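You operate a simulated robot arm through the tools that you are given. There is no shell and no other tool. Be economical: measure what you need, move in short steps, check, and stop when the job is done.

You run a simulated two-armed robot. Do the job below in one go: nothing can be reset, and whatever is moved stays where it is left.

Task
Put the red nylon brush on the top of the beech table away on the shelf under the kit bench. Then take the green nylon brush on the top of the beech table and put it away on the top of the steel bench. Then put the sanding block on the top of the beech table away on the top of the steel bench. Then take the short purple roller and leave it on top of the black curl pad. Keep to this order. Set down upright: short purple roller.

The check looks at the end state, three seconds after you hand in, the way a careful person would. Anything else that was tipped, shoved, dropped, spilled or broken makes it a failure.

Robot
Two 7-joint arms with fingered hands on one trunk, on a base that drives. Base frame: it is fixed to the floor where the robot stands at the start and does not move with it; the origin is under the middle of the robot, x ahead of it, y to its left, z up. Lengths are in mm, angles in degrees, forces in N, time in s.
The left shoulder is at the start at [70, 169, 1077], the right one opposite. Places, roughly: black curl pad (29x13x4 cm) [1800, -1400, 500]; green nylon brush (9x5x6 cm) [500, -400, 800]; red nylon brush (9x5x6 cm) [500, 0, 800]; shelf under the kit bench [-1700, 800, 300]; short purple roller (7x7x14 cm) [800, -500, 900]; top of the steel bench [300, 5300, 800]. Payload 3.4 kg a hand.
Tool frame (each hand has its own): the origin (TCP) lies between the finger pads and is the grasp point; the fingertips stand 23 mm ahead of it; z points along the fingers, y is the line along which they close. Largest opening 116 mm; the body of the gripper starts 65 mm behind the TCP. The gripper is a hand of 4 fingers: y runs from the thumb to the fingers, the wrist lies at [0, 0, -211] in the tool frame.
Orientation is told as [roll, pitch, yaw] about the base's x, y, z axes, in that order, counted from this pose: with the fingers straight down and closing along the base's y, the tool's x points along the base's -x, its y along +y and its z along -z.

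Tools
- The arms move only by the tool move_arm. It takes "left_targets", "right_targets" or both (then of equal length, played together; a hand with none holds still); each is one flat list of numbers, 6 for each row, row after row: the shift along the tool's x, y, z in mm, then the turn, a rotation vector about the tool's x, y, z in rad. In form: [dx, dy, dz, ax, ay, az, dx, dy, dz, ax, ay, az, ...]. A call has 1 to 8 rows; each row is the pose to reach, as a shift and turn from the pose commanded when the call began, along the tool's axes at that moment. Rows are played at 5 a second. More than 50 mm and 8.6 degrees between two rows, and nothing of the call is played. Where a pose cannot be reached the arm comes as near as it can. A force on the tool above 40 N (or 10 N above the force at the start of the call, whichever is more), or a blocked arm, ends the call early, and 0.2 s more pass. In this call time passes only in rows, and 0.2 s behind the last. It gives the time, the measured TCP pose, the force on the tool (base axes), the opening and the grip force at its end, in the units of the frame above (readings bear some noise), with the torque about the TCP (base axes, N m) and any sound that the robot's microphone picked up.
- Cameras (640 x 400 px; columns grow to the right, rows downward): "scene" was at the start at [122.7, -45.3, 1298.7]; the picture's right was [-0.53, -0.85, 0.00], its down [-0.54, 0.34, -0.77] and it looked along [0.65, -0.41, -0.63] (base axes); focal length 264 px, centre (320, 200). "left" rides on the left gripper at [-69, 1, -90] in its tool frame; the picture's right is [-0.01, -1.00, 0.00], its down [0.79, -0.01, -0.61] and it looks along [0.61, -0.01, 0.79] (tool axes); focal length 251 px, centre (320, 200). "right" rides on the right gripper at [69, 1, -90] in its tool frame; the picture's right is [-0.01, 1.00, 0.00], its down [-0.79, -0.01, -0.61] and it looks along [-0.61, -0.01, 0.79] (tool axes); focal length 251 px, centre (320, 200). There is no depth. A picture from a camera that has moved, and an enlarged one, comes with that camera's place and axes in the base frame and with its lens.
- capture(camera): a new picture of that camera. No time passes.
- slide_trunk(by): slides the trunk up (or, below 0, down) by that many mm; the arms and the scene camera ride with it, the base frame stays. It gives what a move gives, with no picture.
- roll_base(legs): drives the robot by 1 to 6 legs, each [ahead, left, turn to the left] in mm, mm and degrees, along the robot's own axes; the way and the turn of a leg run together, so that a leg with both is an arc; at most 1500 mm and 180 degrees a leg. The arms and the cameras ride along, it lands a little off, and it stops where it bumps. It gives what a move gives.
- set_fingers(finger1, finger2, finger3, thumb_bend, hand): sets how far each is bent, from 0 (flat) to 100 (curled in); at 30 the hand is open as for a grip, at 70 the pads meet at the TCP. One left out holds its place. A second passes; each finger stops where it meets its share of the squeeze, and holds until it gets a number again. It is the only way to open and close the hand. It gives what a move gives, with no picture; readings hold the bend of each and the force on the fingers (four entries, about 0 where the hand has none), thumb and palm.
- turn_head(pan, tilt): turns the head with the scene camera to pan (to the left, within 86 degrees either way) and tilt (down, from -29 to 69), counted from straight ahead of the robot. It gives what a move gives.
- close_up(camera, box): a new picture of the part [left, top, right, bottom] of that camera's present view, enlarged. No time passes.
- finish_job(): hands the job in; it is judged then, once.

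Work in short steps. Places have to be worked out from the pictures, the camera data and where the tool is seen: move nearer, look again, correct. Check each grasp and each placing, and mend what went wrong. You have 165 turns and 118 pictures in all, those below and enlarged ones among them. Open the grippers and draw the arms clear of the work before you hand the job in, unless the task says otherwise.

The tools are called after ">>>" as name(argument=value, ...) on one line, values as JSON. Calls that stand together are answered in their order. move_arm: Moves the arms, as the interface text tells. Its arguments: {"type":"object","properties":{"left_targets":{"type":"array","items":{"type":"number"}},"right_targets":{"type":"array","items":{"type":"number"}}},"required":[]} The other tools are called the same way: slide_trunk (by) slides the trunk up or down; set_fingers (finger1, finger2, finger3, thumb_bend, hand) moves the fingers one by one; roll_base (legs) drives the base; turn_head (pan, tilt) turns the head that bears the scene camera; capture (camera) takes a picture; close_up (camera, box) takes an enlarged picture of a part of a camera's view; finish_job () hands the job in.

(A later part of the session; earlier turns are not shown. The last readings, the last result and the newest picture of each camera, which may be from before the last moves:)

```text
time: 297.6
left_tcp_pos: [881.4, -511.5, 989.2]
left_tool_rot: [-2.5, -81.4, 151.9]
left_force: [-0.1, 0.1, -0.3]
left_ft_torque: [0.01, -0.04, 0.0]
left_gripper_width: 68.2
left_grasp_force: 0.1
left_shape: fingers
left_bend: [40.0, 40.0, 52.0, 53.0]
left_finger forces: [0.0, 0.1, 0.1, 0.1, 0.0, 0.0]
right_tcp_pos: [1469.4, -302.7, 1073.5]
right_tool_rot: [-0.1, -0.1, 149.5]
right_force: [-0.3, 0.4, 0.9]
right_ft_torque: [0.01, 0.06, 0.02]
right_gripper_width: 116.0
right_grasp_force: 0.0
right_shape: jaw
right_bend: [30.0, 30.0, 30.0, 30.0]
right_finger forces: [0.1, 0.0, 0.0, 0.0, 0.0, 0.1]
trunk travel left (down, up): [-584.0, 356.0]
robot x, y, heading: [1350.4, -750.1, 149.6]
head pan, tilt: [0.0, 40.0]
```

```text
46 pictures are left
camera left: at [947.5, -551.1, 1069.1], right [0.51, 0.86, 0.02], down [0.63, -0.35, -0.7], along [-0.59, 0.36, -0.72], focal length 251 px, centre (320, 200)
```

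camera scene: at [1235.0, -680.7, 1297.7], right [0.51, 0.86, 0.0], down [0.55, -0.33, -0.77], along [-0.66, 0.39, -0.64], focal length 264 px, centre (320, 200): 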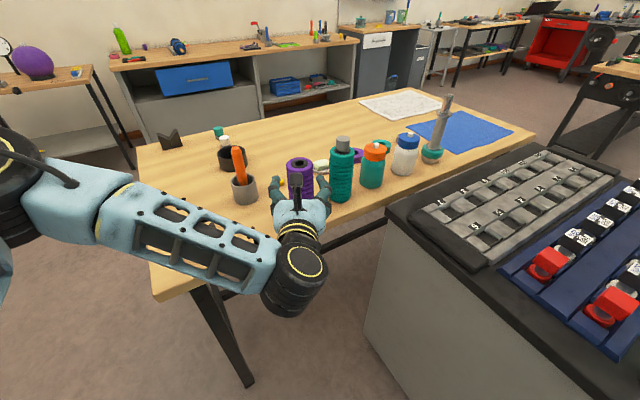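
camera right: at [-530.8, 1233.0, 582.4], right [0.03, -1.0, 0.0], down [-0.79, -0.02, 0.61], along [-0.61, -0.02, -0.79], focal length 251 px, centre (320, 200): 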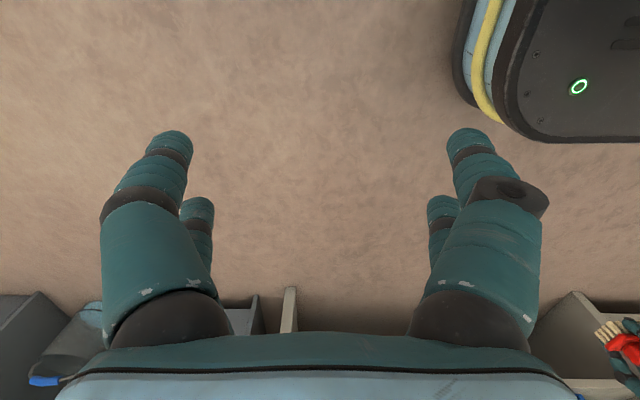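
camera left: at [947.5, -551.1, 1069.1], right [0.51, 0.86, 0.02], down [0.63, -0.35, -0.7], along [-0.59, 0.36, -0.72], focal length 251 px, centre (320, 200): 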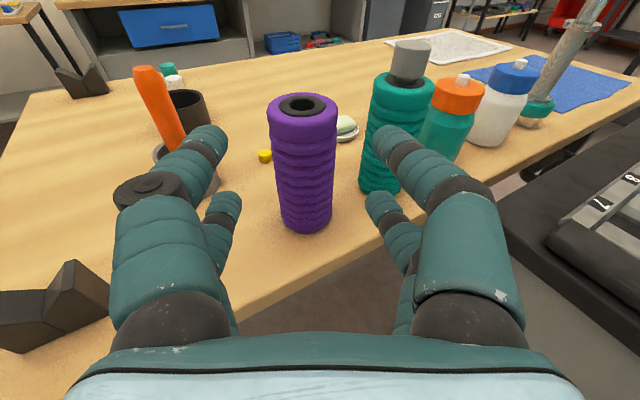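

Roller is ~135 mm ahead of the TCP and ~13 mm to its left. I open the hand fully and lower it ~100 mm in front of the table edge.

>>> set_fingers(hand="left", finger1=30, finger2=30, finger3=30, thumb_bend=30)

>>> move_arm(left_targets=[35, 4, 5, 0, 0, 0, 70, 9, 10, 0, 0, 0, 100, 13, 15, 0, 0, 0])

>>> capture(camera="left")

>>> capture(camera="scene")

```text
time: 298.6
left_tcp_pos: [881.0, -510.1, 988.9]
left_tool_rot: [-2.4, -81.4, 151.9]
left_force: [-0.3, 0.1, -0.4]
left_ft_torque: [-0.02, 0.01, -0.03]
left_gripper_width: 116.5
left_grasp_force: 0.1
left_shape: fingers
left_bend: [30.0, 30.0, 30.0, 30.0]
left_finger forces: [0.0, 0.1, 0.1, 0.0, 0.0, 0.0]
right_tcp_pos: [1470.3, -301.8, 1073.2]
right_tool_rot: [0.0, -0.2, 149.5]
right_force: [-0.8, -0.6, 0.0]
right_ft_torque: [-0.03, 0.0, -0.02]
right_gripper_width: 115.9
right_grasp_force: 0.0
right_shape: jaw
right_bend: [30.0, 30.0, 30.0, 30.0]
right_finger forces: [0.0, 0.0, 0.0, 0.1, 0.1, 0.1]
trunk travel left (down, up): [-584.0, 356.0]
robot x, y, heading: [1348.0, -747.6, 149.6]
head pan, tilt: [0.0, 40.0]
```

```text
time: 299.4
left_tcp_pos: [876.7, -521.5, 885.4]
left_tool_rot: [-2.3, -81.4, 151.9]
left_force: [0.8, 0.4, 0.1]
left_ft_torque: [0.05, 0.0, -0.01]
left_gripper_width: 116.7
left_grasp_force: 0.2
left_shape: fingers
left_bend: [30.0, 30.0, 30.0, 30.0]
left_finger forces: [0.0, 0.0, 0.0, 0.0, 0.0, 0.0]
right_tcp_pos: [1470.5, -301.8, 1074.1]
right_tool_rot: [0.0, -0.1, 149.5]
right_force: [-0.1, 0.9, 0.2]
right_ft_torque: [0.02, -0.04, 0.02]
right_gripper_width: 115.9
right_grasp_force: 0.0
right_shape: jaw
right_bend: [30.0, 30.0, 30.0, 30.0]
right_finger forces: [0.0, 0.0, 0.1, 0.1, 0.0, 0.0]
trunk travel left (down, up): [-584.0, 356.0]
robot x, y, heading: [1349.9, -748.6, 149.7]
head pan, tilt: [0.0, 40.0]
```

```text
45 pictures are left
camera left: at [942.4, -562.6, 966.4], right [0.5, 0.86, 0.01], down [0.63, -0.35, -0.7], along [-0.59, 0.36, -0.72], focal length 251 px, centre (320, 200)
```

left: 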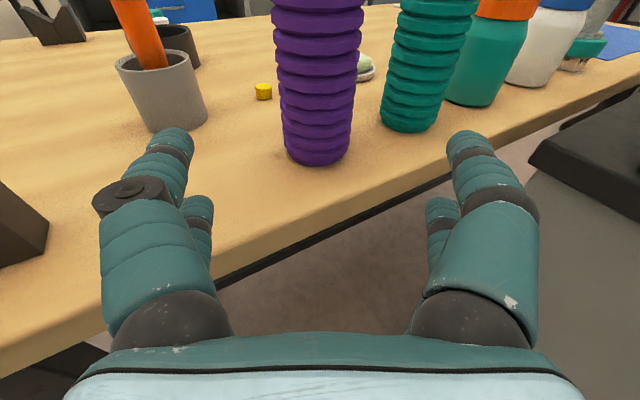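

```text
44 pictures are left
camera scene: at [1234.8, -680.2, 1297.7], right [0.51, 0.86, 0.0], down [0.55, -0.33, -0.77], along [-0.66, 0.39, -0.64], focal length 264 px, centre (320, 200)
```

scene: 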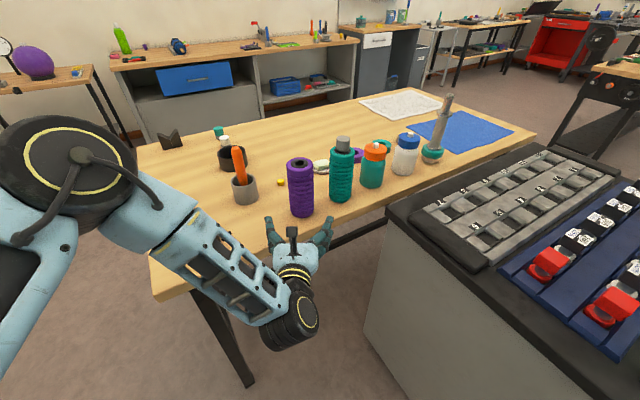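

Roller is now centred; ~134 mm ahead (table ≈ z 818). The teal tube is close on the right, so I pre-close slightly and advance 85 mm first.

>>> set_fingers(hand="left", finger1=38, finger2=38, finger3=38, thumb_bend=38)

>>> move_arm(left_targets=[-5, 1, 30, 0, 0, 0, -9, 2, 60, 0, 0, 0, -13, 3, 85, 0, 0, 0])

>>> capture(camera="left")

>>> close_up(camera="scene", box=[220, 130, 420, 255])

```text
time: 300.4
left_tcp_pos: [875.8, -523.4, 885.4]
left_tool_rot: [-2.3, -81.3, 151.9]
left_force: [-0.1, 0.5, 0.1]
left_ft_torque: [0.0, -0.01, 0.0]
left_gripper_width: 94.7
left_grasp_force: 0.1
left_shape: fingers
left_bend: [38.0, 38.0, 38.0, 38.0]
left_finger forces: [0.0, 0.0, 0.1, 0.0, 0.1, 0.0]
right_tcp_pos: [1469.6, -302.4, 1073.1]
right_tool_rot: [0.0, -0.1, 149.5]
right_force: [0.4, 0.0, -0.3]
right_ft_torque: [-0.02, -0.05, 0.0]
right_gripper_width: 115.9
right_grasp_force: 0.0
right_shape: jaw
right_bend: [30.0, 30.0, 30.0, 30.0]
right_finger forces: [0.0, 0.0, 0.0, 0.1, 0.0, 0.0]
trunk travel left (down, up): [-584.0, 356.0]
robot x, y, heading: [1353.1, -751.5, 149.5]
head pan, tilt: [0.0, 40.0]
```

```text
time: 301.2
left_tcp_pos: [799.6, -480.3, 886.4]
left_tool_rot: [-2.4, -81.4, 152.0]
left_force: [-0.5, -0.4, 0.4]
left_ft_torque: [-0.01, -0.02, 0.0]
left_gripper_width: 94.7
left_grasp_force: 0.0
left_shape: fingers
left_bend: [38.0, 38.0, 38.0, 38.0]
left_finger forces: [0.0, 0.0, 0.1, 0.0, 0.1, 0.0]
right_tcp_pos: [1470.4, -303.0, 1073.5]
right_tool_rot: [0.0, -0.1, 149.5]
right_force: [0.0, 0.1, -0.6]
right_ft_torque: [-0.03, 0.0, -0.02]
right_gripper_width: 115.7
right_grasp_force: 0.0
right_shape: jaw
right_bend: [30.0, 30.0, 30.0, 30.0]
right_finger forces: [0.1, 0.1, 0.0, 0.0, 0.0, 0.0]
trunk travel left (down, up): [-584.0, 356.0]
robot x, y, heading: [1350.8, -748.5, 149.4]
head pan, tilt: [0.0, 40.0]
```

```text
43 pictures are left
camera left: at [865.7, -522.2, 966.3], right [0.51, 0.86, 0.02], down [0.63, -0.35, -0.69], along [-0.59, 0.36, -0.72], focal length 251 px, centre (320, 200)
```

left: 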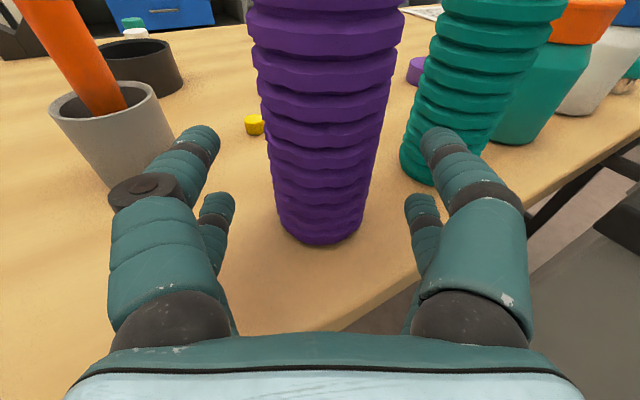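

```text
3.20 times, centred on (320, 192) of scene
camera zoom: at [1234.6, -680.5, 1297.7], right [0.51, 0.86, 0.0], down [0.55, -0.33, -0.77], along [-0.66, 0.39, -0.64], focal length 845 px, centre (320, 224)
```

zoom: 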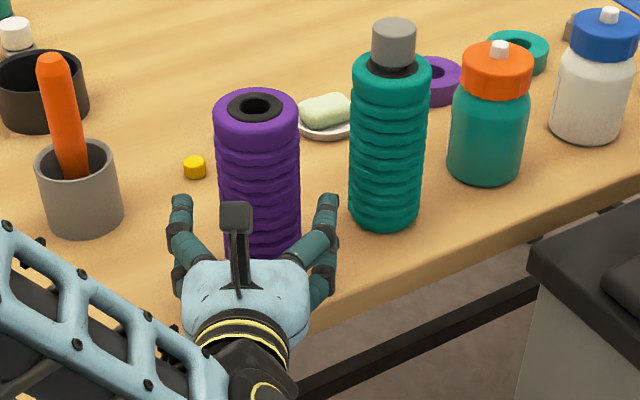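

Centred; 41 mm to go. I narrow the opening a little more to stay clear of the teal tube and advance in two steps.

>>> set_fingers(hand="left", finger1=42, finger2=42, finger3=42, thumb_bend=42)

>>> move_arm(left_targets=[-3, 0, 15, 0, 0, 0, -5, 0, 28, 0, 0, 0])

>>> capture(camera="left")

>>> close_up(camera="scene", box=[240, 140, 380, 230])

```text
time: 302.2
left_tcp_pos: [800.2, -481.1, 886.1]
left_tool_rot: [-2.5, -81.3, 151.9]
left_force: [-0.5, 0.4, 1.5]
left_ft_torque: [-0.02, -0.01, -0.01]
left_gripper_width: 82.7
left_grasp_force: 0.1
left_shape: fingers
left_bend: [42.0, 42.0, 42.0, 42.0]
left_finger forces: [0.1, 0.0, 0.1, 0.0, 0.1, 0.0]
right_tcp_pos: [1469.9, -301.8, 1074.0]
right_tool_rot: [0.0, -0.1, 149.5]
right_force: [0.7, -0.1, -1.0]
right_ft_torque: [0.0, 0.02, 0.01]
right_gripper_width: 115.8
right_grasp_force: 0.2
right_shape: jaw
right_bend: [30.0, 30.0, 30.0, 30.0]
right_finger forces: [0.0, 0.1, 0.1, 0.1, 0.0, 0.0]
trunk travel left (down, up): [-584.0, 356.0]
robot x, y, heading: [1353.9, -752.8, 149.5]
head pan, tilt: [0.0, 40.0]
```

```text
time: 302.8
left_tcp_pos: [774.2, -466.0, 887.2]
left_tool_rot: [-2.1, -81.4, 151.7]
left_force: [-0.5, 0.4, -0.9]
left_ft_torque: [-0.02, 0.05, 0.0]
left_gripper_width: 82.6
left_grasp_force: 0.1
left_shape: fingers
left_bend: [42.0, 42.0, 42.0, 42.0]
left_finger forces: [0.1, 0.1, 0.0, 0.1, 0.0, 0.1]
right_tcp_pos: [1469.3, -302.0, 1073.3]
right_tool_rot: [0.0, -0.1, 149.5]
right_force: [0.3, 0.5, 0.3]
right_ft_torque: [0.02, -0.03, 0.0]
right_gripper_width: 115.7
right_grasp_force: 0.1
right_shape: jaw
right_bend: [30.0, 30.0, 30.0, 30.0]
right_finger forces: [0.1, 0.1, 0.0, 0.0, 0.1, 0.1]
trunk travel left (down, up): [-584.0, 356.0]
robot x, y, heading: [1352.4, -750.2, 149.3]
head pan, tilt: [0.0, 40.0]
```

```text
41 pictures are left
camera left: at [841.1, -506.4, 968.0], right [0.51, 0.86, 0.01], down [0.63, -0.35, -0.69], along [-0.59, 0.36, -0.72], focal length 251 px, centre (320, 200)
```

left: 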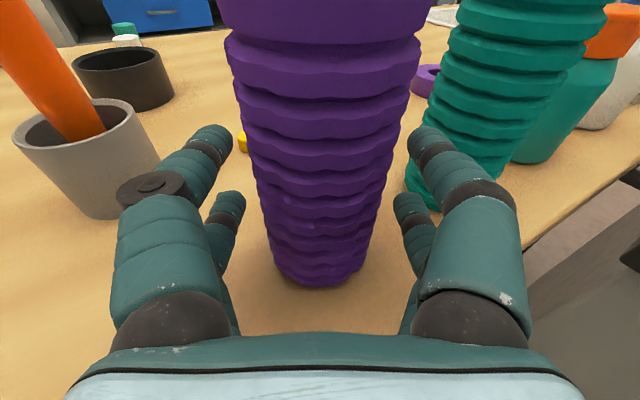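

```text
4.44 times, centred on (310, 185) of scene
camera zoom: at [1234.8, -680.7, 1297.7], right [0.51, 0.86, 0.0], down [0.55, -0.33, -0.77], along [-0.66, 0.39, -0.64], focal length 1173 px, centre (364, 267)
```

zoom: 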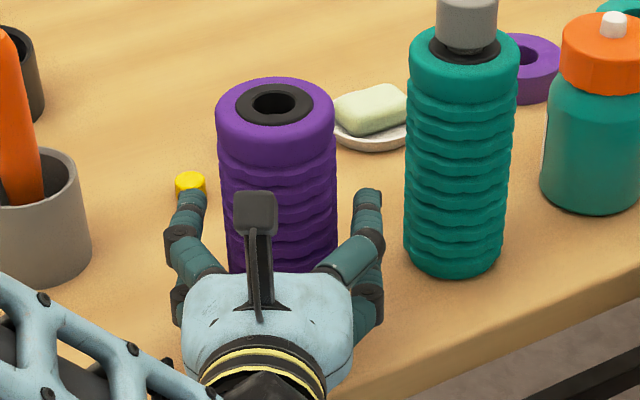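

Nicely straddling. Advance 14 mm more and close.

>>> move_arm(left_targets=[-2, 0, 14, 0, 0, 0])

>>> set_fingers(hand="left", finger1=70, finger2=70, finger3=70, thumb_bend=70)

>>> capture(camera="left")

>>> close_up(camera="scene", box=[240, 140, 380, 230])

```text
time: 303.2
left_tcp_pos: [763.3, -457.9, 887.4]
left_tool_rot: [-2.2, -81.3, 151.9]
left_force: [0.1, -0.7, 0.2]
left_ft_torque: [0.04, -0.03, 0.0]
left_gripper_width: 82.7
left_grasp_force: 0.1
left_shape: fingers
left_bend: [42.0, 42.0, 42.0, 42.0]
left_finger forces: [0.0, 0.0, 0.0, 0.0, 0.0, 0.1]
right_tcp_pos: [1467.9, -304.4, 1073.2]
right_tool_rot: [0.1, -0.1, 149.5]
right_force: [-0.1, 0.0, 0.4]
right_ft_torque: [0.0, -0.01, 0.0]
right_gripper_width: 115.8
right_grasp_force: 0.0
right_shape: jaw
right_bend: [30.0, 30.0, 30.0, 30.0]
right_finger forces: [0.0, 0.1, 0.0, 0.0, 0.0, 0.0]
trunk travel left (down, up): [-584.0, 356.0]
robot x, y, heading: [1350.5, -749.9, 149.4]
head pan, tilt: [0.0, 40.0]
```

```text
time: 304.2
left_tcp_pos: [762.2, -458.7, 888.2]
left_tool_rot: [-2.2, -81.4, 151.8]
left_force: [1.3, 2.1, 1.7]
left_ft_torque: [0.05, -0.05, 0.0]
left_gripper_width: 51.4
left_grasp_force: 25.3
left_shape: fingers
left_bend: [52.0, 51.0, 56.0, 58.0]
left_finger forces: [12.5, 10.8, 8.4, 0.0, 17.9, 0.0]
right_tcp_pos: [1469.5, -302.3, 1073.2]
right_tool_rot: [0.0, -0.1, 149.5]
right_force: [0.1, 0.1, -0.4]
right_ft_torque: [-0.03, 0.0, -0.02]
right_gripper_width: 115.9
right_grasp_force: 0.1
right_shape: jaw
right_bend: [30.0, 30.0, 30.0, 30.0]
right_finger forces: [0.1, 0.0, 0.1, 0.0, 0.0, 0.0]
trunk travel left (down, up): [-584.0, 356.0]
robot x, y, heading: [1351.9, -748.0, 149.5]
head pan, tilt: [0.0, 40.0]
```

```text
39 pictures are left
camera left: at [829.3, -499.3, 968.8], right [0.51, 0.86, 0.01], down [0.62, -0.35, -0.7], along [-0.59, 0.36, -0.72], focal length 251 px, centre (320, 200)
```

left: 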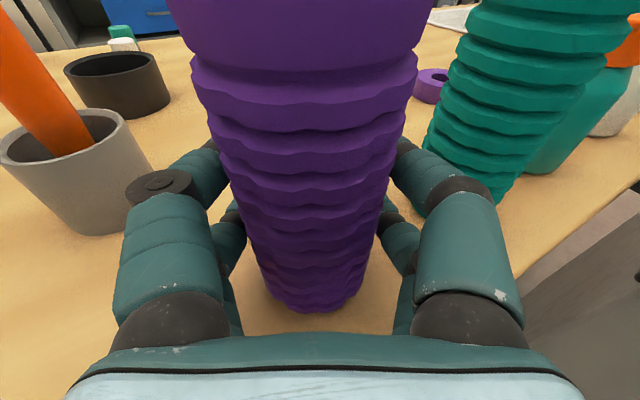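

```text
4.44 times, centred on (310, 185) of scene
camera zoom: at [1235.4, -680.4, 1297.8], right [0.51, 0.86, 0.0], down [0.55, -0.33, -0.77], along [-0.66, 0.39, -0.64], focal length 1173 px, centre (364, 267)
```

zoom: 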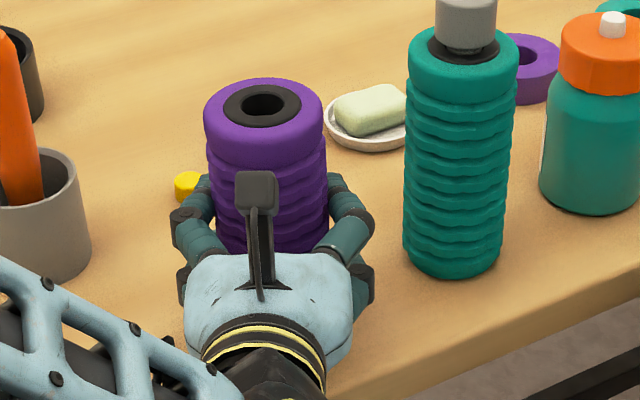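

Roller gripped at 25 N. Lift 45 mm and check.

>>> move_arm(left_targets=[-15, 0, -2, 0, 0, 0, -45, 0, -6, 0, 0, 0])

>>> capture(camera="left")

>>> close_up(camera="scene", box=[220, 120, 380, 220])

```text
time: 304.8
left_tcp_pos: [762.7, -460.5, 932.6]
left_tool_rot: [-2.4, -81.4, 151.9]
left_force: [-0.1, 0.1, -1.6]
left_ft_torque: [0.02, 0.0, 0.02]
left_gripper_width: 51.4
left_grasp_force: 24.6
left_shape: fingers
left_bend: [52.0, 50.0, 56.0, 59.0]
left_finger forces: [13.0, 11.7, 7.9, 0.1, 17.2, 0.1]
right_tcp_pos: [1469.5, -302.8, 1074.2]
right_tool_rot: [-0.1, -0.1, 149.5]
right_force: [-0.1, -1.0, 0.7]
right_ft_torque: [0.0, 0.0, 0.01]
right_gripper_width: 116.2
right_grasp_force: 0.1
right_shape: jaw
right_bend: [30.0, 30.0, 30.0, 30.0]
right_finger forces: [0.0, 0.0, 0.1, 0.0, 0.1, 0.0]
trunk travel left (down, up): [-584.0, 356.0]
robot x, y, heading: [1351.9, -749.3, 149.5]
head pan, tilt: [0.0, 40.0]
```

```text
37 pictures are left
camera left: at [828.2, -501.4, 1013.2], right [0.51, 0.86, 0.02], down [0.63, -0.35, -0.7], along [-0.59, 0.36, -0.72], focal length 251 px, centre (320, 200)
```

left: 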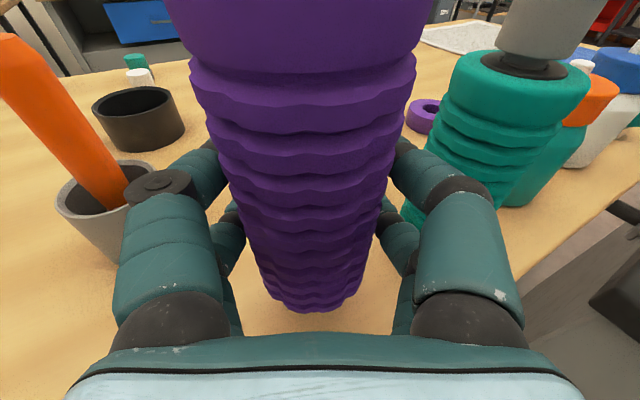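

```text
4.00 times, centred on (300, 170) of scene
camera zoom: at [1234.9, -681.4, 1297.7], right [0.51, 0.86, 0.0], down [0.55, -0.33, -0.77], along [-0.66, 0.39, -0.64], focal length 1056 px, centre (400, 320)
```

zoom: 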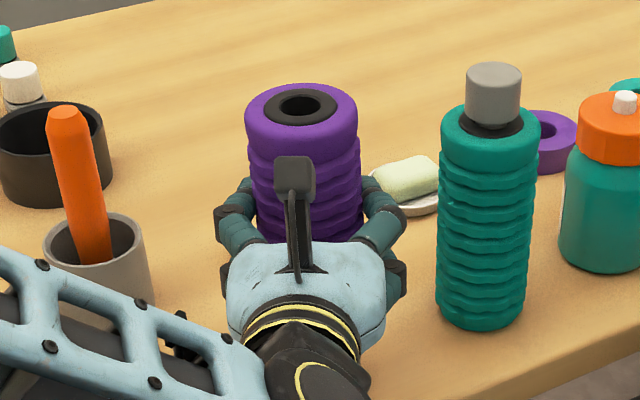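

Roller held upright. I raise the trunk for clearance, then back off and strafe left out of the gap.

>>> slide_trunk(by=170)

>>> roll_base(legs=[[-60, 0, 0], [0, 780, 0]])

>>> turn_head(pan=0, tilt=40)

>>> capture(camera="scene")

```text
time: 306.7
left_tcp_pos: [761.0, -460.7, 1102.1]
left_tool_rot: [-2.3, -81.4, 151.9]
left_force: [0.8, 0.1, -2.2]
left_ft_torque: [-0.03, -0.01, 0.05]
left_gripper_width: 51.2
left_grasp_force: 25.0
left_shape: fingers
left_bend: [52.0, 50.0, 56.0, 59.0]
left_finger forces: [13.0, 11.6, 7.8, 0.0, 17.3, 0.0]
right_tcp_pos: [1469.6, -302.8, 1243.8]
right_tool_rot: [-0.1, 0.1, 149.5]
right_force: [0.5, 0.3, 0.2]
right_ft_torque: [-0.01, 0.02, 0.0]
right_gripper_width: 115.9
right_grasp_force: 0.2
right_shape: jaw
right_bend: [30.0, 30.0, 30.0, 30.0]
right_finger forces: [0.0, 0.0, 0.0, 0.1, 0.1, 0.1]
trunk travel left (down, up): [-754.0, 186.0]
robot x, y, heading: [1347.1, -746.3, 149.7]
head pan, tilt: [0.0, 40.0]
```

```text
time: 311.5
left_tcp_pos: [414.8, -1185.8, 1101.7]
left_tool_rot: [-2.2, -81.5, 152.7]
left_force: [-0.3, 0.0, -1.6]
left_ft_torque: [-0.02, -0.03, -0.02]
left_gripper_width: 51.5
left_grasp_force: 24.6
left_shape: fingers
left_bend: [52.0, 50.0, 56.0, 59.0]
left_finger forces: [13.0, 11.6, 7.8, 0.0, 17.4, 0.0]
right_tcp_pos: [1119.1, -1017.3, 1243.1]
right_tool_rot: [0.0, -0.1, 150.5]
right_force: [1.5, -0.9, -0.5]
right_ft_torque: [0.0, 0.05, 0.03]
right_gripper_width: 116.0
right_grasp_force: 0.0
right_shape: jaw
right_bend: [30.0, 30.0, 30.0, 30.0]
right_finger forces: [0.1, 0.1, 0.0, 0.0, 0.0, 0.1]
trunk travel left (down, up): [-754.0, 186.0]
robot x, y, heading: [1007.9, -1470.1, 150.8]
head pan, tilt: [0.0, 40.0]
```

```text
time: 312.1
left_tcp_pos: [414.9, -1186.3, 1102.1]
left_tool_rot: [-2.2, -81.5, 153.0]
left_force: [0.2, 1.6, -2.1]
left_ft_torque: [0.04, 0.01, -0.03]
left_gripper_width: 51.5
left_grasp_force: 24.5
left_shape: fingers
left_bend: [52.0, 50.0, 56.0, 59.0]
left_finger forces: [13.0, 11.6, 7.8, 0.1, 17.4, 0.1]
right_tcp_pos: [1119.4, -1016.9, 1243.0]
right_tool_rot: [0.0, -0.2, 150.6]
right_force: [1.0, -0.1, 0.6]
right_ft_torque: [-0.01, -0.01, 0.01]
right_gripper_width: 115.8
right_grasp_force: 0.0
right_shape: jaw
right_bend: [30.0, 30.0, 30.0, 30.0]
right_finger forces: [0.0, 0.0, 0.0, 0.1, 0.0, 0.1]
trunk travel left (down, up): [-754.0, 186.0]
robot x, y, heading: [1008.8, -1468.0, 150.5]
head pan, tilt: [0.0, 40.0]
```

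```text
35 pictures are left
camera scene: at [891.6, -1398.8, 1467.7], right [0.49, 0.87, 0.0], down [0.56, -0.32, -0.77], along [-0.67, 0.38, -0.64], focal length 264 px, centre (320, 200)
```

scene: 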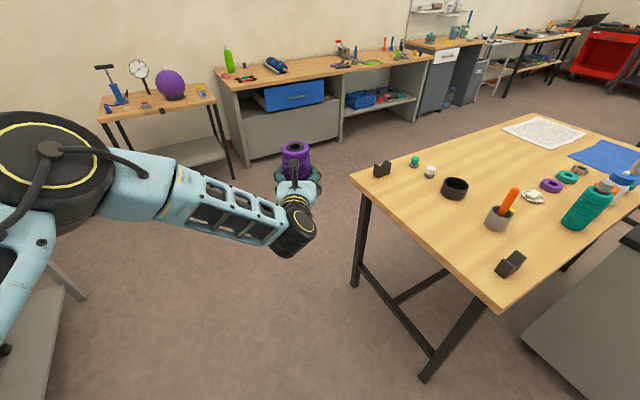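

All fine. I move away from the rack side, turn to face it (heading 0), and lower the trunk to look at the pad.

>>> roll_base(legs=[[260, 0, 0], [0, 0, -75], [0, 0, -75.5]])

>>> slide_trunk(by=-400)

>>> turn_head(pan=-10, tilt=15)

>>> capture(camera="scene")

```text
time: 320.5
left_tcp_pos: [1430.8, -1266.1, 1101.7]
left_tool_rot: [-2.4, -81.5, 4.3]
left_force: [-0.1, -0.6, -1.6]
left_ft_torque: [0.0, 0.0, 0.02]
left_gripper_width: 51.1
left_grasp_force: 24.7
left_shape: fingers
left_bend: [52.0, 50.0, 56.0, 59.0]
left_finger forces: [13.1, 11.1, 7.7, 0.0, 17.0, 0.0]
right_tcp_pos: [914.5, -1777.9, 1244.4]
right_tool_rot: [-0.1, -0.1, 1.9]
right_force: [0.6, -0.2, 0.5]
right_ft_torque: [-0.04, -0.02, 0.01]
right_gripper_width: 116.0
right_grasp_force: 0.1
right_shape: jaw
right_bend: [30.0, 30.0, 30.0, 30.0]
right_finger forces: [0.0, 0.0, 0.1, 0.0, 0.0, 0.0]
trunk travel left (down, up): [-754.0, 186.0]
robot x, y, heading: [775.5, -1337.7, 2.0]
head pan, tilt: [0.0, 40.0]
```

```text
time: 324.3
left_tcp_pos: [1430.6, -1266.7, 703.0]
left_tool_rot: [-2.3, -81.4, 4.2]
left_force: [0.8, 0.0, -1.5]
left_ft_torque: [-0.01, 0.01, 0.03]
left_gripper_width: 51.1
left_grasp_force: 24.4
left_shape: fingers
left_bend: [52.0, 50.0, 56.0, 59.0]
left_finger forces: [12.9, 11.2, 7.7, 0.0, 17.0, 0.1]
right_tcp_pos: [915.9, -1775.6, 843.8]
right_tool_rot: [0.0, -0.1, 1.9]
right_force: [0.0, 0.3, -0.7]
right_ft_torque: [0.0, 0.03, 0.01]
right_gripper_width: 115.5
right_grasp_force: 0.0
right_shape: jaw
right_bend: [30.0, 30.0, 30.0, 30.0]
right_finger forces: [0.1, 0.0, 0.0, 0.0, 0.0, 0.0]
trunk travel left (down, up): [-354.0, 586.0]
robot x, y, heading: [779.4, -1336.7, 1.7]
head pan, tilt: [0.0, 40.0]
```

```text
time: 325.2
left_tcp_pos: [1430.2, -1266.2, 702.7]
left_tool_rot: [-2.3, -81.4, 4.2]
left_force: [0.0, -0.9, -1.4]
left_ft_torque: [-0.02, 0.01, -0.02]
left_gripper_width: 51.3
left_grasp_force: 24.3
left_shape: fingers
left_bend: [52.0, 50.0, 56.0, 59.0]
left_finger forces: [13.0, 11.2, 7.7, 0.0, 17.0, 0.0]
right_tcp_pos: [915.1, -1777.3, 843.9]
right_tool_rot: [0.0, 0.0, 1.8]
right_force: [0.0, 0.9, 0.7]
right_ft_torque: [0.01, 0.0, -0.01]
right_gripper_width: 116.0
right_grasp_force: 0.0
right_shape: jaw
right_bend: [30.0, 30.0, 30.0, 30.0]
right_finger forces: [0.1, 0.0, 0.0, 0.0, 0.0, 0.1]
trunk travel left (down, up): [-354.0, 586.0]
robot x, y, heading: [778.8, -1336.9, 2.0]
head pan, tilt: [-10.0, 15.0]
```

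```text
34 pictures are left
camera scene: at [919.9, -1347.1, 1107.2], right [-0.14, -0.99, 0.0], down [-0.26, 0.04, -0.97], along [0.96, -0.14, -0.26], focal length 264 px, centre (320, 200)
```

scene: 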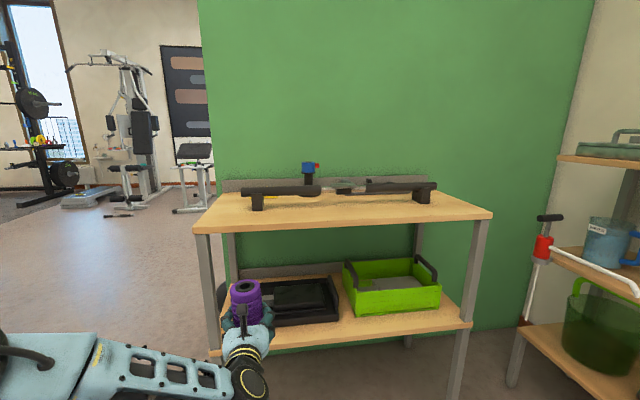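

>>> close_up(camera="scene", box=[220, 240, 460, 350])

```text
2.67 times, centred on (340, 295) of scene
camera zoom: at [919.9, -1347.1, 1107.2], right [-0.14, -0.99, 0.0], down [-0.26, 0.04, -0.97], along [0.96, -0.14, -0.26], focal length 704 px, centre (267, -53)
```

zoom: 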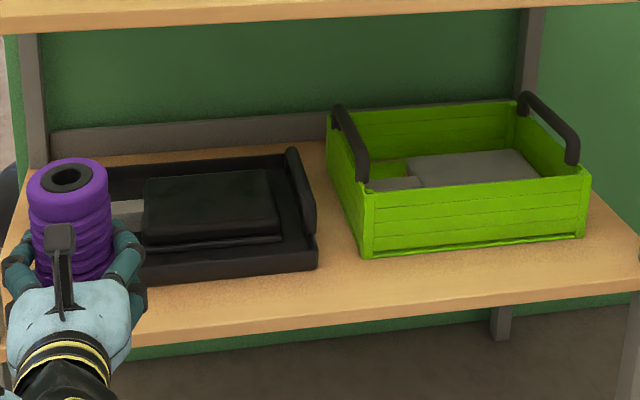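

The black pad lies within a black tray, partly hidden by the held roller. I shift sideways for a clear view of it.

>>> roll_base(legs=[[0, 170, -2]])

>>> turn_head(pan=-10, tilt=30)

>>> close_up(camera="scene", box=[230, 120, 430, 245])

```text
time: 326.7
left_tcp_pos: [1431.0, -1117.6, 702.0]
left_tool_rot: [-2.8, -81.4, 2.3]
left_force: [0.0, 0.3, -2.0]
left_ft_torque: [-0.04, 0.01, -0.02]
left_gripper_width: 51.3
left_grasp_force: 24.1
left_shape: fingers
left_bend: [52.0, 50.0, 56.0, 59.0]
left_finger forces: [13.0, 11.2, 7.7, 0.0, 16.9, 0.1]
right_tcp_pos: [896.7, -1607.4, 844.3]
right_tool_rot: [-0.2, -0.1, -0.4]
right_force: [0.9, -0.5, 1.0]
right_ft_torque: [0.01, -0.02, 0.02]
right_gripper_width: 115.8
right_grasp_force: 0.0
right_shape: jaw
right_bend: [30.0, 30.0, 30.0, 30.0]
right_finger forces: [0.0, 0.0, 0.0, 0.0, 0.0, 0.1]
trunk travel left (down, up): [-354.0, 586.0]
robot x, y, heading: [775.6, -1162.1, -0.4]
head pan, tilt: [-10.0, 15.0]
```

```text
time: 327.4
left_tcp_pos: [1429.9, -1117.0, 701.4]
left_tool_rot: [-2.3, -81.4, 1.9]
left_force: [0.1, 0.7, -1.8]
left_ft_torque: [-0.01, -0.01, -0.01]
left_gripper_width: 51.6
left_grasp_force: 24.3
left_shape: fingers
left_bend: [52.0, 50.0, 56.0, 59.0]
left_finger forces: [13.0, 11.1, 7.7, 0.0, 17.0, 0.1]
right_tcp_pos: [896.0, -1606.5, 843.0]
right_tool_rot: [0.0, -0.2, -0.5]
right_force: [-0.5, -0.5, 0.9]
right_ft_torque: [0.0, 0.01, 0.03]
right_gripper_width: 115.8
right_grasp_force: 0.1
right_shape: jaw
right_bend: [30.0, 30.0, 30.0, 30.0]
right_finger forces: [0.1, 0.0, 0.0, 0.0, 0.0, 0.1]
trunk travel left (down, up): [-354.0, 586.0]
robot x, y, heading: [776.3, -1163.8, -0.3]
head pan, tilt: [-10.0, 30.0]
```

```text
3.20 times, centred on (330, 182) of scene
camera zoom: at [914.4, -1177.9, 1083.1], right [-0.18, -0.98, 0.0], down [-0.49, 0.09, -0.87], along [0.85, -0.16, -0.5], focal length 845 px, centre (288, 256)
```

zoom: 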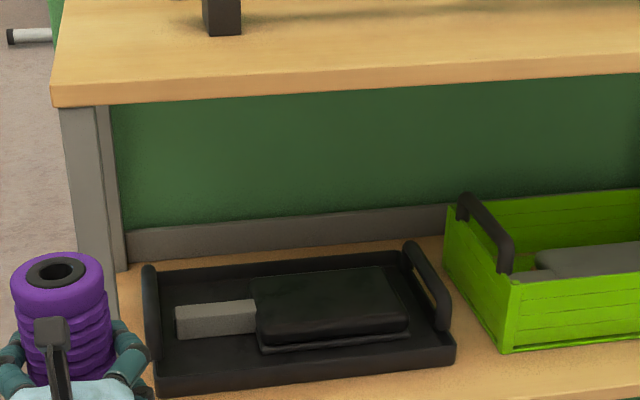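

The curl pad is the black cushion with the grey stem; cushion top centre triangulates to ≈ (1790, -1392, 495). I line up laterally, lower to TCP z≈620 and approach partway.

>>> roll_base(legs=[[0, -275, 0], [180, 0, 0]])

>>> slide_trunk(by=-78)

>>> capture(camera="left")

>>> capture(camera="scene")

```text
time: 330.4
left_tcp_pos: [1610.1, -1382.1, 701.4]
left_tool_rot: [-2.3, -81.3, 2.1]
left_force: [0.8, 0.1, -1.0]
left_ft_torque: [-0.01, -0.04, -0.05]
left_gripper_width: 51.5
left_grasp_force: 24.8
left_shape: fingers
left_bend: [52.0, 50.0, 56.0, 59.0]
left_finger forces: [13.1, 11.2, 7.7, 0.1, 17.0, 0.0]
right_tcp_pos: [1080.2, -1873.8, 843.5]
right_tool_rot: [0.0, 0.0, -0.1]
right_force: [0.1, 0.4, -0.1]
right_ft_torque: [0.0, 0.01, 0.01]
right_gripper_width: 115.8
right_grasp_force: 0.1
right_shape: jaw
right_bend: [30.0, 30.0, 30.0, 30.0]
right_finger forces: [0.0, 0.0, 0.1, 0.1, 0.1, 0.0]
trunk travel left (down, up): [-354.0, 586.0]
robot x, y, heading: [954.5, -1427.0, 0.0]
head pan, tilt: [-10.0, 30.0]
```

```text
time: 331.6
left_tcp_pos: [1609.8, -1382.3, 624.8]
left_tool_rot: [-2.3, -81.4, 2.2]
left_force: [1.6, 1.0, -2.2]
left_ft_torque: [-0.04, -0.01, 0.01]
left_gripper_width: 51.5
left_grasp_force: 24.9
left_shape: fingers
left_bend: [52.0, 50.0, 56.0, 59.0]
left_finger forces: [13.0, 11.2, 7.7, 0.0, 17.0, 0.0]
right_tcp_pos: [1079.2, -1873.8, 765.8]
right_tool_rot: [-0.1, -0.1, -0.2]
right_force: [0.0, 0.2, -0.3]
right_ft_torque: [-0.03, -0.01, -0.01]
right_gripper_width: 115.8
right_grasp_force: 0.1
right_shape: jaw
right_bend: [30.0, 30.0, 30.0, 30.0]
right_finger forces: [0.0, 0.0, 0.0, 0.1, 0.0, 0.0]
trunk travel left (down, up): [-276.0, 664.0]
robot x, y, heading: [955.9, -1430.0, -0.7]
head pan, tilt: [-10.0, 30.0]
```

```text
31 pictures are left
camera left: at [1530.9, -1380.0, 704.7], right [0.0, -1.0, 0.02], down [-0.72, -0.01, -0.7], along [0.7, -0.01, -0.72], focal length 251 px, centre (320, 200)
```

left: 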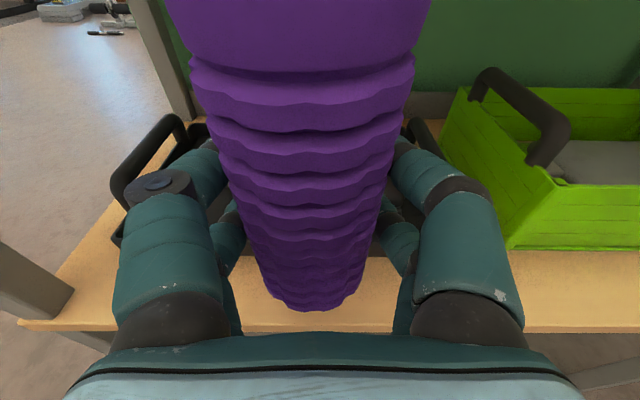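

```text
30 pictures are left
camera scene: at [1094.8, -1443.9, 1005.1], right [-0.18, -0.98, 0.0], down [-0.49, 0.09, -0.87], along [0.85, -0.15, -0.5], focal length 264 px, centre (320, 200)
```

scene: 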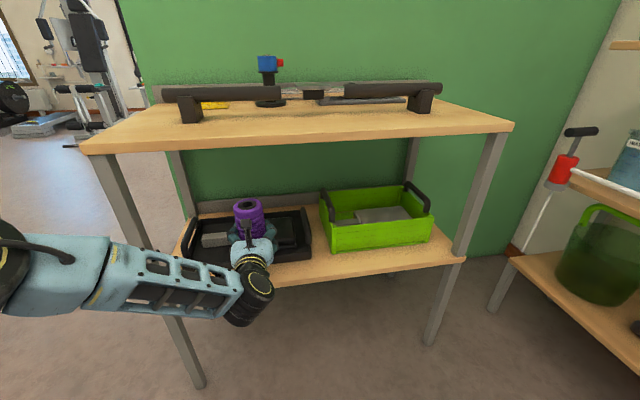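

The left elbow would come close to the rack's left leg when driving straight in, so I come in with a 10° heading. First rotate, strafe and go partway.

>>> roll_base(legs=[[0, 0, 10.5], [0, -156, 0], [45, 0, 0]])

>>> turn_head(pan=10, tilt=30)

>>> capture(camera="scene")

>>> close_up(camera="scene", box=[200, 180, 360, 280])

```text
time: 334.2
left_tcp_pos: [1662.8, -1412.2, 623.1]
left_tool_rot: [-2.3, -81.2, 12.4]
left_force: [-0.2, 0.4, -0.7]
left_ft_torque: [-0.01, 0.0, 0.04]
left_gripper_width: 51.5
left_grasp_force: 24.0
left_shape: fingers
left_bend: [52.0, 50.0, 56.0, 59.0]
left_finger forces: [12.8, 11.2, 7.6, 0.0, 17.0, 0.0]
right_tcp_pos: [1226.2, -1991.8, 764.2]
right_tool_rot: [0.0, 0.0, 10.0]
right_force: [-0.2, 0.8, 0.6]
right_ft_torque: [0.02, 0.02, -0.04]
right_gripper_width: 115.8
right_grasp_force: 0.0
right_shape: jaw
right_bend: [30.0, 30.0, 30.0, 30.0]
right_finger forces: [0.1, 0.0, 0.1, 0.0, 0.0, 0.0]
trunk travel left (down, up): [-276.0, 664.0]
robot x, y, heading: [1028.9, -1573.4, 10.3]
head pan, tilt: [-10.0, 30.0]
```

```text
time: 335.0
left_tcp_pos: [1662.3, -1412.2, 623.8]
left_tool_rot: [-2.3, -81.4, 12.4]
left_force: [0.3, 0.3, -1.8]
left_ft_torque: [0.01, 0.01, 0.03]
left_gripper_width: 51.5
left_grasp_force: 24.4
left_shape: fingers
left_bend: [52.0, 50.0, 56.0, 59.0]
left_finger forces: [12.9, 11.2, 7.7, 0.1, 17.0, 0.0]
right_tcp_pos: [1227.2, -1992.4, 765.3]
right_tool_rot: [0.1, -0.2, 10.2]
right_force: [-0.1, 0.4, -0.3]
right_ft_torque: [-0.02, -0.01, 0.01]
right_gripper_width: 116.0
right_grasp_force: 0.2
right_shape: jaw
right_bend: [30.0, 30.0, 30.0, 30.0]
right_finger forces: [0.0, 0.1, 0.1, 0.0, 0.1, 0.0]
trunk travel left (down, up): [-276.0, 664.0]
robot x, y, heading: [1026.3, -1579.2, 10.2]
head pan, tilt: [10.0, 30.0]
```

```text
29 pictures are left
camera scene: at [1160.9, -1535.7, 1005.0], right [0.34, -0.94, 0.0], down [-0.47, -0.17, -0.87], along [0.81, 0.3, -0.5], focal length 264 px, centre (320, 200)
```

scene: 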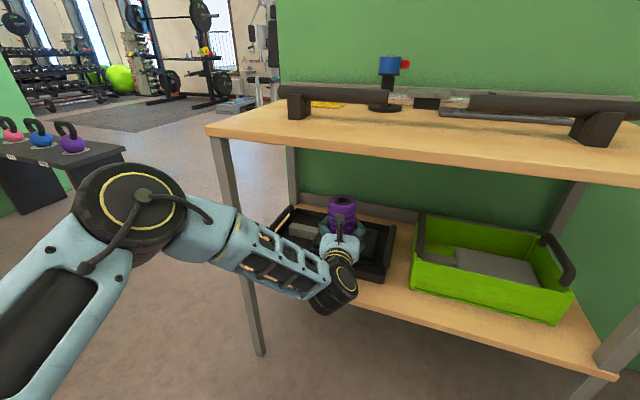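

```text
4.00 times, centred on (280, 230) of scene
camera zoom: at [1160.9, -1535.7, 1005.0], right [0.34, -0.94, 0.0], down [-0.47, -0.17, -0.87], along [0.81, 0.3, -0.5], focal length 1056 px, centre (480, 80)
```

zoom: 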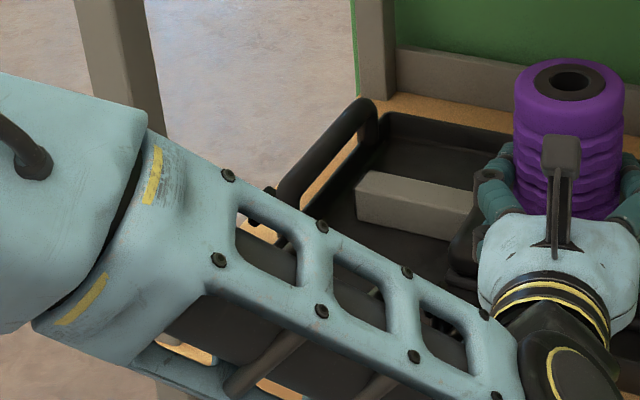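

Geometry looks safe. I extend the arm 60 mm, then check from both cameras before the final 65 mm.

>>> move_arm(left_targets=[-4, 0, 30, 0, 0, 0, -9, 0, 60, 0, 0, 0])

>>> roll_base(legs=[[35, 0, 0]])

>>> capture(camera="scene")

>>> capture(camera="left")

```text
time: 335.6
left_tcp_pos: [1722.9, -1402.1, 620.3]
left_tool_rot: [-2.1, -81.4, 12.2]
left_force: [0.3, 0.6, -1.6]
left_ft_torque: [-0.02, 0.01, 0.03]
left_gripper_width: 51.4
left_grasp_force: 24.8
left_shape: fingers
left_bend: [52.0, 50.0, 56.0, 59.0]
left_finger forces: [12.7, 11.2, 7.6, 0.0, 17.0, 0.0]
right_tcp_pos: [1226.8, -1992.6, 766.0]
right_tool_rot: [0.0, 0.0, 10.1]
right_force: [-0.2, 0.0, 0.3]
right_ft_torque: [-0.03, -0.04, 0.01]
right_gripper_width: 115.7
right_grasp_force: 0.0
right_shape: jaw
right_bend: [30.0, 30.0, 30.0, 30.0]
right_finger forces: [0.0, 0.0, 0.0, 0.0, 0.0, 0.1]
trunk travel left (down, up): [-276.0, 664.0]
robot x, y, heading: [1029.6, -1574.8, 10.1]
head pan, tilt: [10.0, 30.0]
```

```text
time: 336.5
left_tcp_pos: [1756.9, -1394.5, 619.8]
left_tool_rot: [-2.3, -81.4, 12.4]
left_force: [-0.9, -0.1, -0.6]
left_ft_torque: [-0.03, 0.02, -0.02]
left_gripper_width: 51.3
left_grasp_force: 24.2
left_shape: fingers
left_bend: [52.0, 50.0, 56.0, 59.0]
left_finger forces: [12.8, 11.2, 7.6, 0.1, 16.8, 0.1]
right_tcp_pos: [1262.3, -1985.0, 765.5]
right_tool_rot: [-0.1, 0.0, 10.1]
right_force: [-0.2, -0.4, -1.0]
right_ft_torque: [0.0, 0.04, -0.01]
right_gripper_width: 115.9
right_grasp_force: 0.0
right_shape: jaw
right_bend: [30.0, 30.0, 30.0, 30.0]
right_finger forces: [0.0, 0.0, 0.0, 0.0, 0.1, 0.0]
trunk travel left (down, up): [-276.0, 664.0]
robot x, y, heading: [1057.0, -1568.2, 10.2]
head pan, tilt: [10.0, 30.0]
```

```text
27 pictures are left
camera scene: at [1196.0, -1529.2, 1004.9], right [0.34, -0.94, 0.0], down [-0.47, -0.17, -0.87], along [0.81, 0.3, -0.5], focal length 264 px, centre (320, 200)
```

scene: 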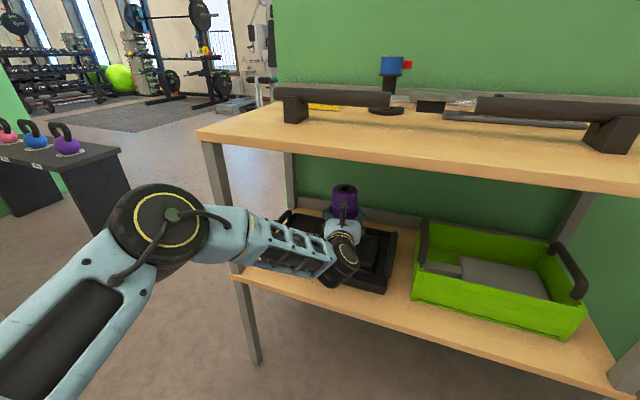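

```text
26 pictures are left
camera left: at [1678.2, -1407.9, 701.9], right [0.18, -0.98, 0.01], down [-0.71, -0.14, -0.69], along [0.69, 0.11, -0.72], focal length 251 px, centre (320, 200)
```

left: 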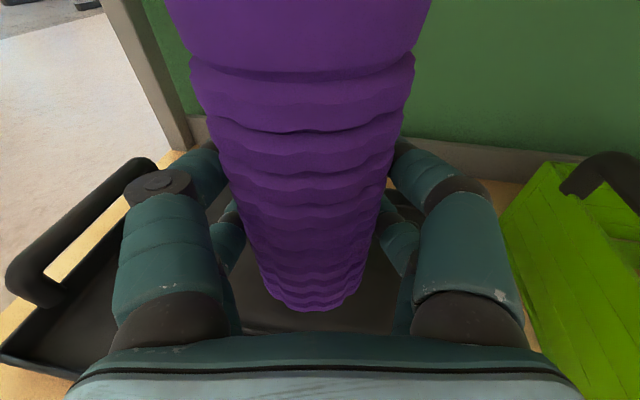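

Close-up to judge the roller's position over the pad.

>>> close_up(camera="scene", box=[260, 170, 420, 300])

```text
3.08 times, centred on (340, 235) of scene
camera zoom: at [1196.0, -1529.2, 1004.9], right [0.34, -0.94, 0.0], down [-0.47, -0.17, -0.87], along [0.81, 0.3, -0.5], focal length 812 px, centre (258, 92)
```

zoom: 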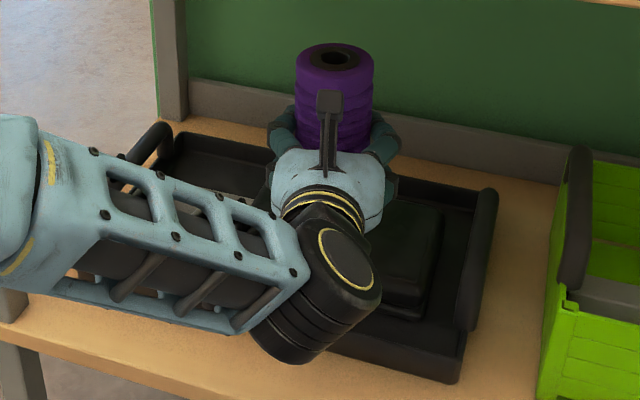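

Cushion spans x≈1726–1865, y≈-1472…-1297; centre ≈ (1795, -1386). Advance the last 37 mm, then lower with the trunk in steps.

>>> roll_base(legs=[[37, 0, 0]])

>>> move_arm(left_targets=[15, 0, 2, 0, 0, 0, 25, 0, 4, 0, 0, 0])

>>> close_up(camera="scene", box=[260, 170, 420, 300])

>>> capture(camera="left")

```text
time: 337.4
left_tcp_pos: [1792.7, -1387.0, 621.5]
left_tool_rot: [-2.3, -81.3, 12.4]
left_force: [-0.6, 0.2, -2.2]
left_ft_torque: [-0.02, 0.03, 0.0]
left_gripper_width: 51.5
left_grasp_force: 24.1
left_shape: fingers
left_bend: [52.0, 50.0, 56.0, 59.0]
left_finger forces: [12.9, 11.3, 7.6, 0.0, 16.9, 0.1]
right_tcp_pos: [1300.0, -1978.4, 764.9]
right_tool_rot: [0.0, -0.1, 10.1]
right_force: [1.4, 0.0, 0.0]
right_ft_torque: [-0.02, 0.0, 0.01]
right_gripper_width: 115.9
right_grasp_force: 0.1
right_shape: jaw
right_bend: [30.0, 30.0, 30.0, 30.0]
right_finger forces: [0.0, 0.0, 0.0, 0.0, 0.0, 0.0]
trunk travel left (down, up): [-276.0, 664.0]
robot x, y, heading: [1101.5, -1560.8, 10.2]
head pan, tilt: [10.0, 30.0]
```

```text
time: 338.0
left_tcp_pos: [1792.2, -1388.1, 594.7]
left_tool_rot: [-2.4, -81.3, 12.5]
left_force: [-0.4, -0.4, -1.6]
left_ft_torque: [-0.02, -0.05, 0.01]
left_gripper_width: 51.5
left_grasp_force: 24.6
left_shape: fingers
left_bend: [52.0, 50.0, 56.0, 59.0]
left_finger forces: [12.8, 11.1, 7.6, 0.0, 16.9, 0.0]
right_tcp_pos: [1299.3, -1980.4, 764.3]
right_tool_rot: [0.1, -0.1, 10.3]
right_force: [-0.4, 0.2, -0.1]
right_ft_torque: [-0.04, -0.03, -0.03]
right_gripper_width: 115.8
right_grasp_force: 0.1
right_shape: jaw
right_bend: [30.0, 30.0, 30.0, 30.0]
right_finger forces: [0.1, 0.0, 0.0, 0.1, 0.0, 0.0]
trunk travel left (down, up): [-276.0, 664.0]
robot x, y, heading: [1096.4, -1562.0, 10.3]
head pan, tilt: [10.0, 30.0]
```

```text
3.08 times, centred on (340, 235) of scene
camera zoom: at [1232.2, -1522.7, 1005.1], right [0.34, -0.94, 0.0], down [-0.47, -0.17, -0.87], along [0.81, 0.3, -0.5], focal length 812 px, centre (258, 92)
```

zoom: 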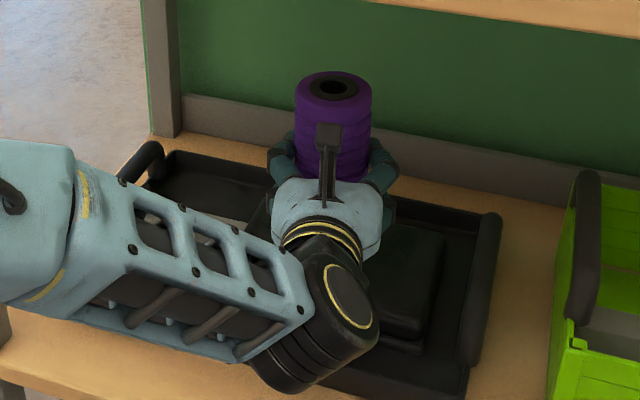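

```text
23 pictures are left
camera left: at [1713.8, -1401.7, 676.5], right [0.18, -0.98, 0.02], down [-0.71, -0.14, -0.7], along [0.69, 0.11, -0.72], focal length 251 px, centre (320, 200)
```

left: 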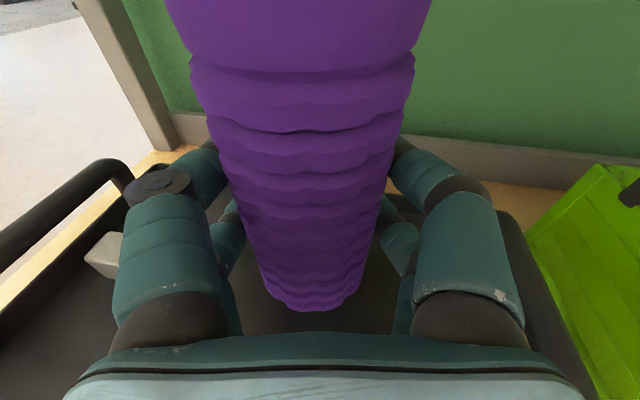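

Roller is over the cushion. Lower further with force monitoring.

>>> move_arm(left_targets=[6, 0, 1, 0, 0, 0, 12, 0, 2, 0, 0, 0, 16, 0, 2, 0, 0, 0])

```text
time: 338.8
left_tcp_pos: [1793.7, -1388.6, 580.5]
left_tool_rot: [-2.0, -81.4, 12.2]
left_force: [1.0, 0.0, -1.4]
left_ft_torque: [-0.02, 0.02, 0.03]
left_gripper_width: 51.2
left_grasp_force: 23.9
left_shape: fingers
left_bend: [52.0, 50.0, 56.0, 59.0]
left_finger forces: [12.8, 11.1, 7.6, 0.0, 16.8, 0.1]
right_tcp_pos: [1299.8, -1979.8, 764.4]
right_tool_rot: [-0.1, -0.1, 10.1]
right_force: [0.0, 0.5, -0.3]
right_ft_torque: [-0.01, 0.04, 0.0]
right_gripper_width: 115.7
right_grasp_force: 0.1
right_shape: jaw
right_bend: [30.0, 30.0, 30.0, 30.0]
right_finger forces: [0.0, 0.0, 0.1, 0.1, 0.0, 0.0]
trunk travel left (down, up): [-276.0, 664.0]
robot x, y, heading: [1098.6, -1559.0, 10.3]
head pan, tilt: [10.0, 30.0]
```

>>> move_arm(left_targets=[4, 0, 0.6, 0, 0, 0, 8, 0, 1.2, 0, 0, 0])

>>> capture(camera="left")

```text
time: 339.4
left_tcp_pos: [1793.5, -1388.0, 572.3]
left_tool_rot: [-2.2, -81.4, 12.3]
left_force: [0.6, -0.2, -1.0]
left_ft_torque: [0.01, 0.01, 0.04]
left_gripper_width: 51.2
left_grasp_force: 24.8
left_shape: fingers
left_bend: [52.0, 50.0, 56.0, 59.0]
left_finger forces: [12.8, 11.0, 7.6, 0.0, 17.1, 0.0]
right_tcp_pos: [1298.0, -1980.0, 765.3]
right_tool_rot: [0.0, -0.1, 10.2]
right_force: [-0.5, 0.1, 0.1]
right_ft_torque: [-0.02, 0.0, -0.01]
right_gripper_width: 115.9
right_grasp_force: 0.1
right_shape: jaw
right_bend: [30.0, 30.0, 30.0, 30.0]
right_finger forces: [0.1, 0.1, 0.0, 0.1, 0.0, 0.0]
trunk travel left (down, up): [-276.0, 664.0]
robot x, y, heading: [1097.4, -1562.0, 10.5]
head pan, tilt: [10.0, 30.0]
```

```text
22 pictures are left
camera left: at [1714.2, -1400.9, 653.1], right [0.18, -0.98, 0.01], down [-0.71, -0.14, -0.69], along [0.69, 0.11, -0.72], focal length 251 px, centre (320, 200)
```

left: 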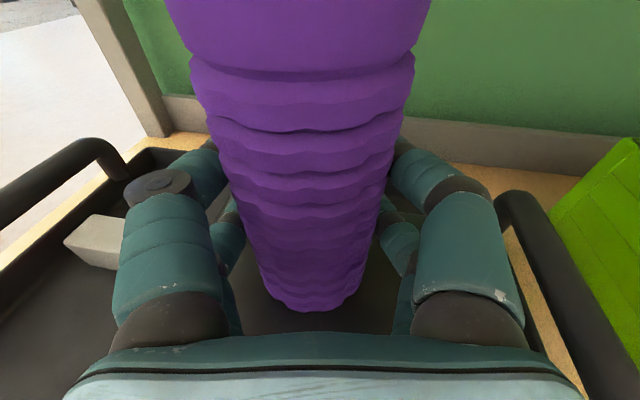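

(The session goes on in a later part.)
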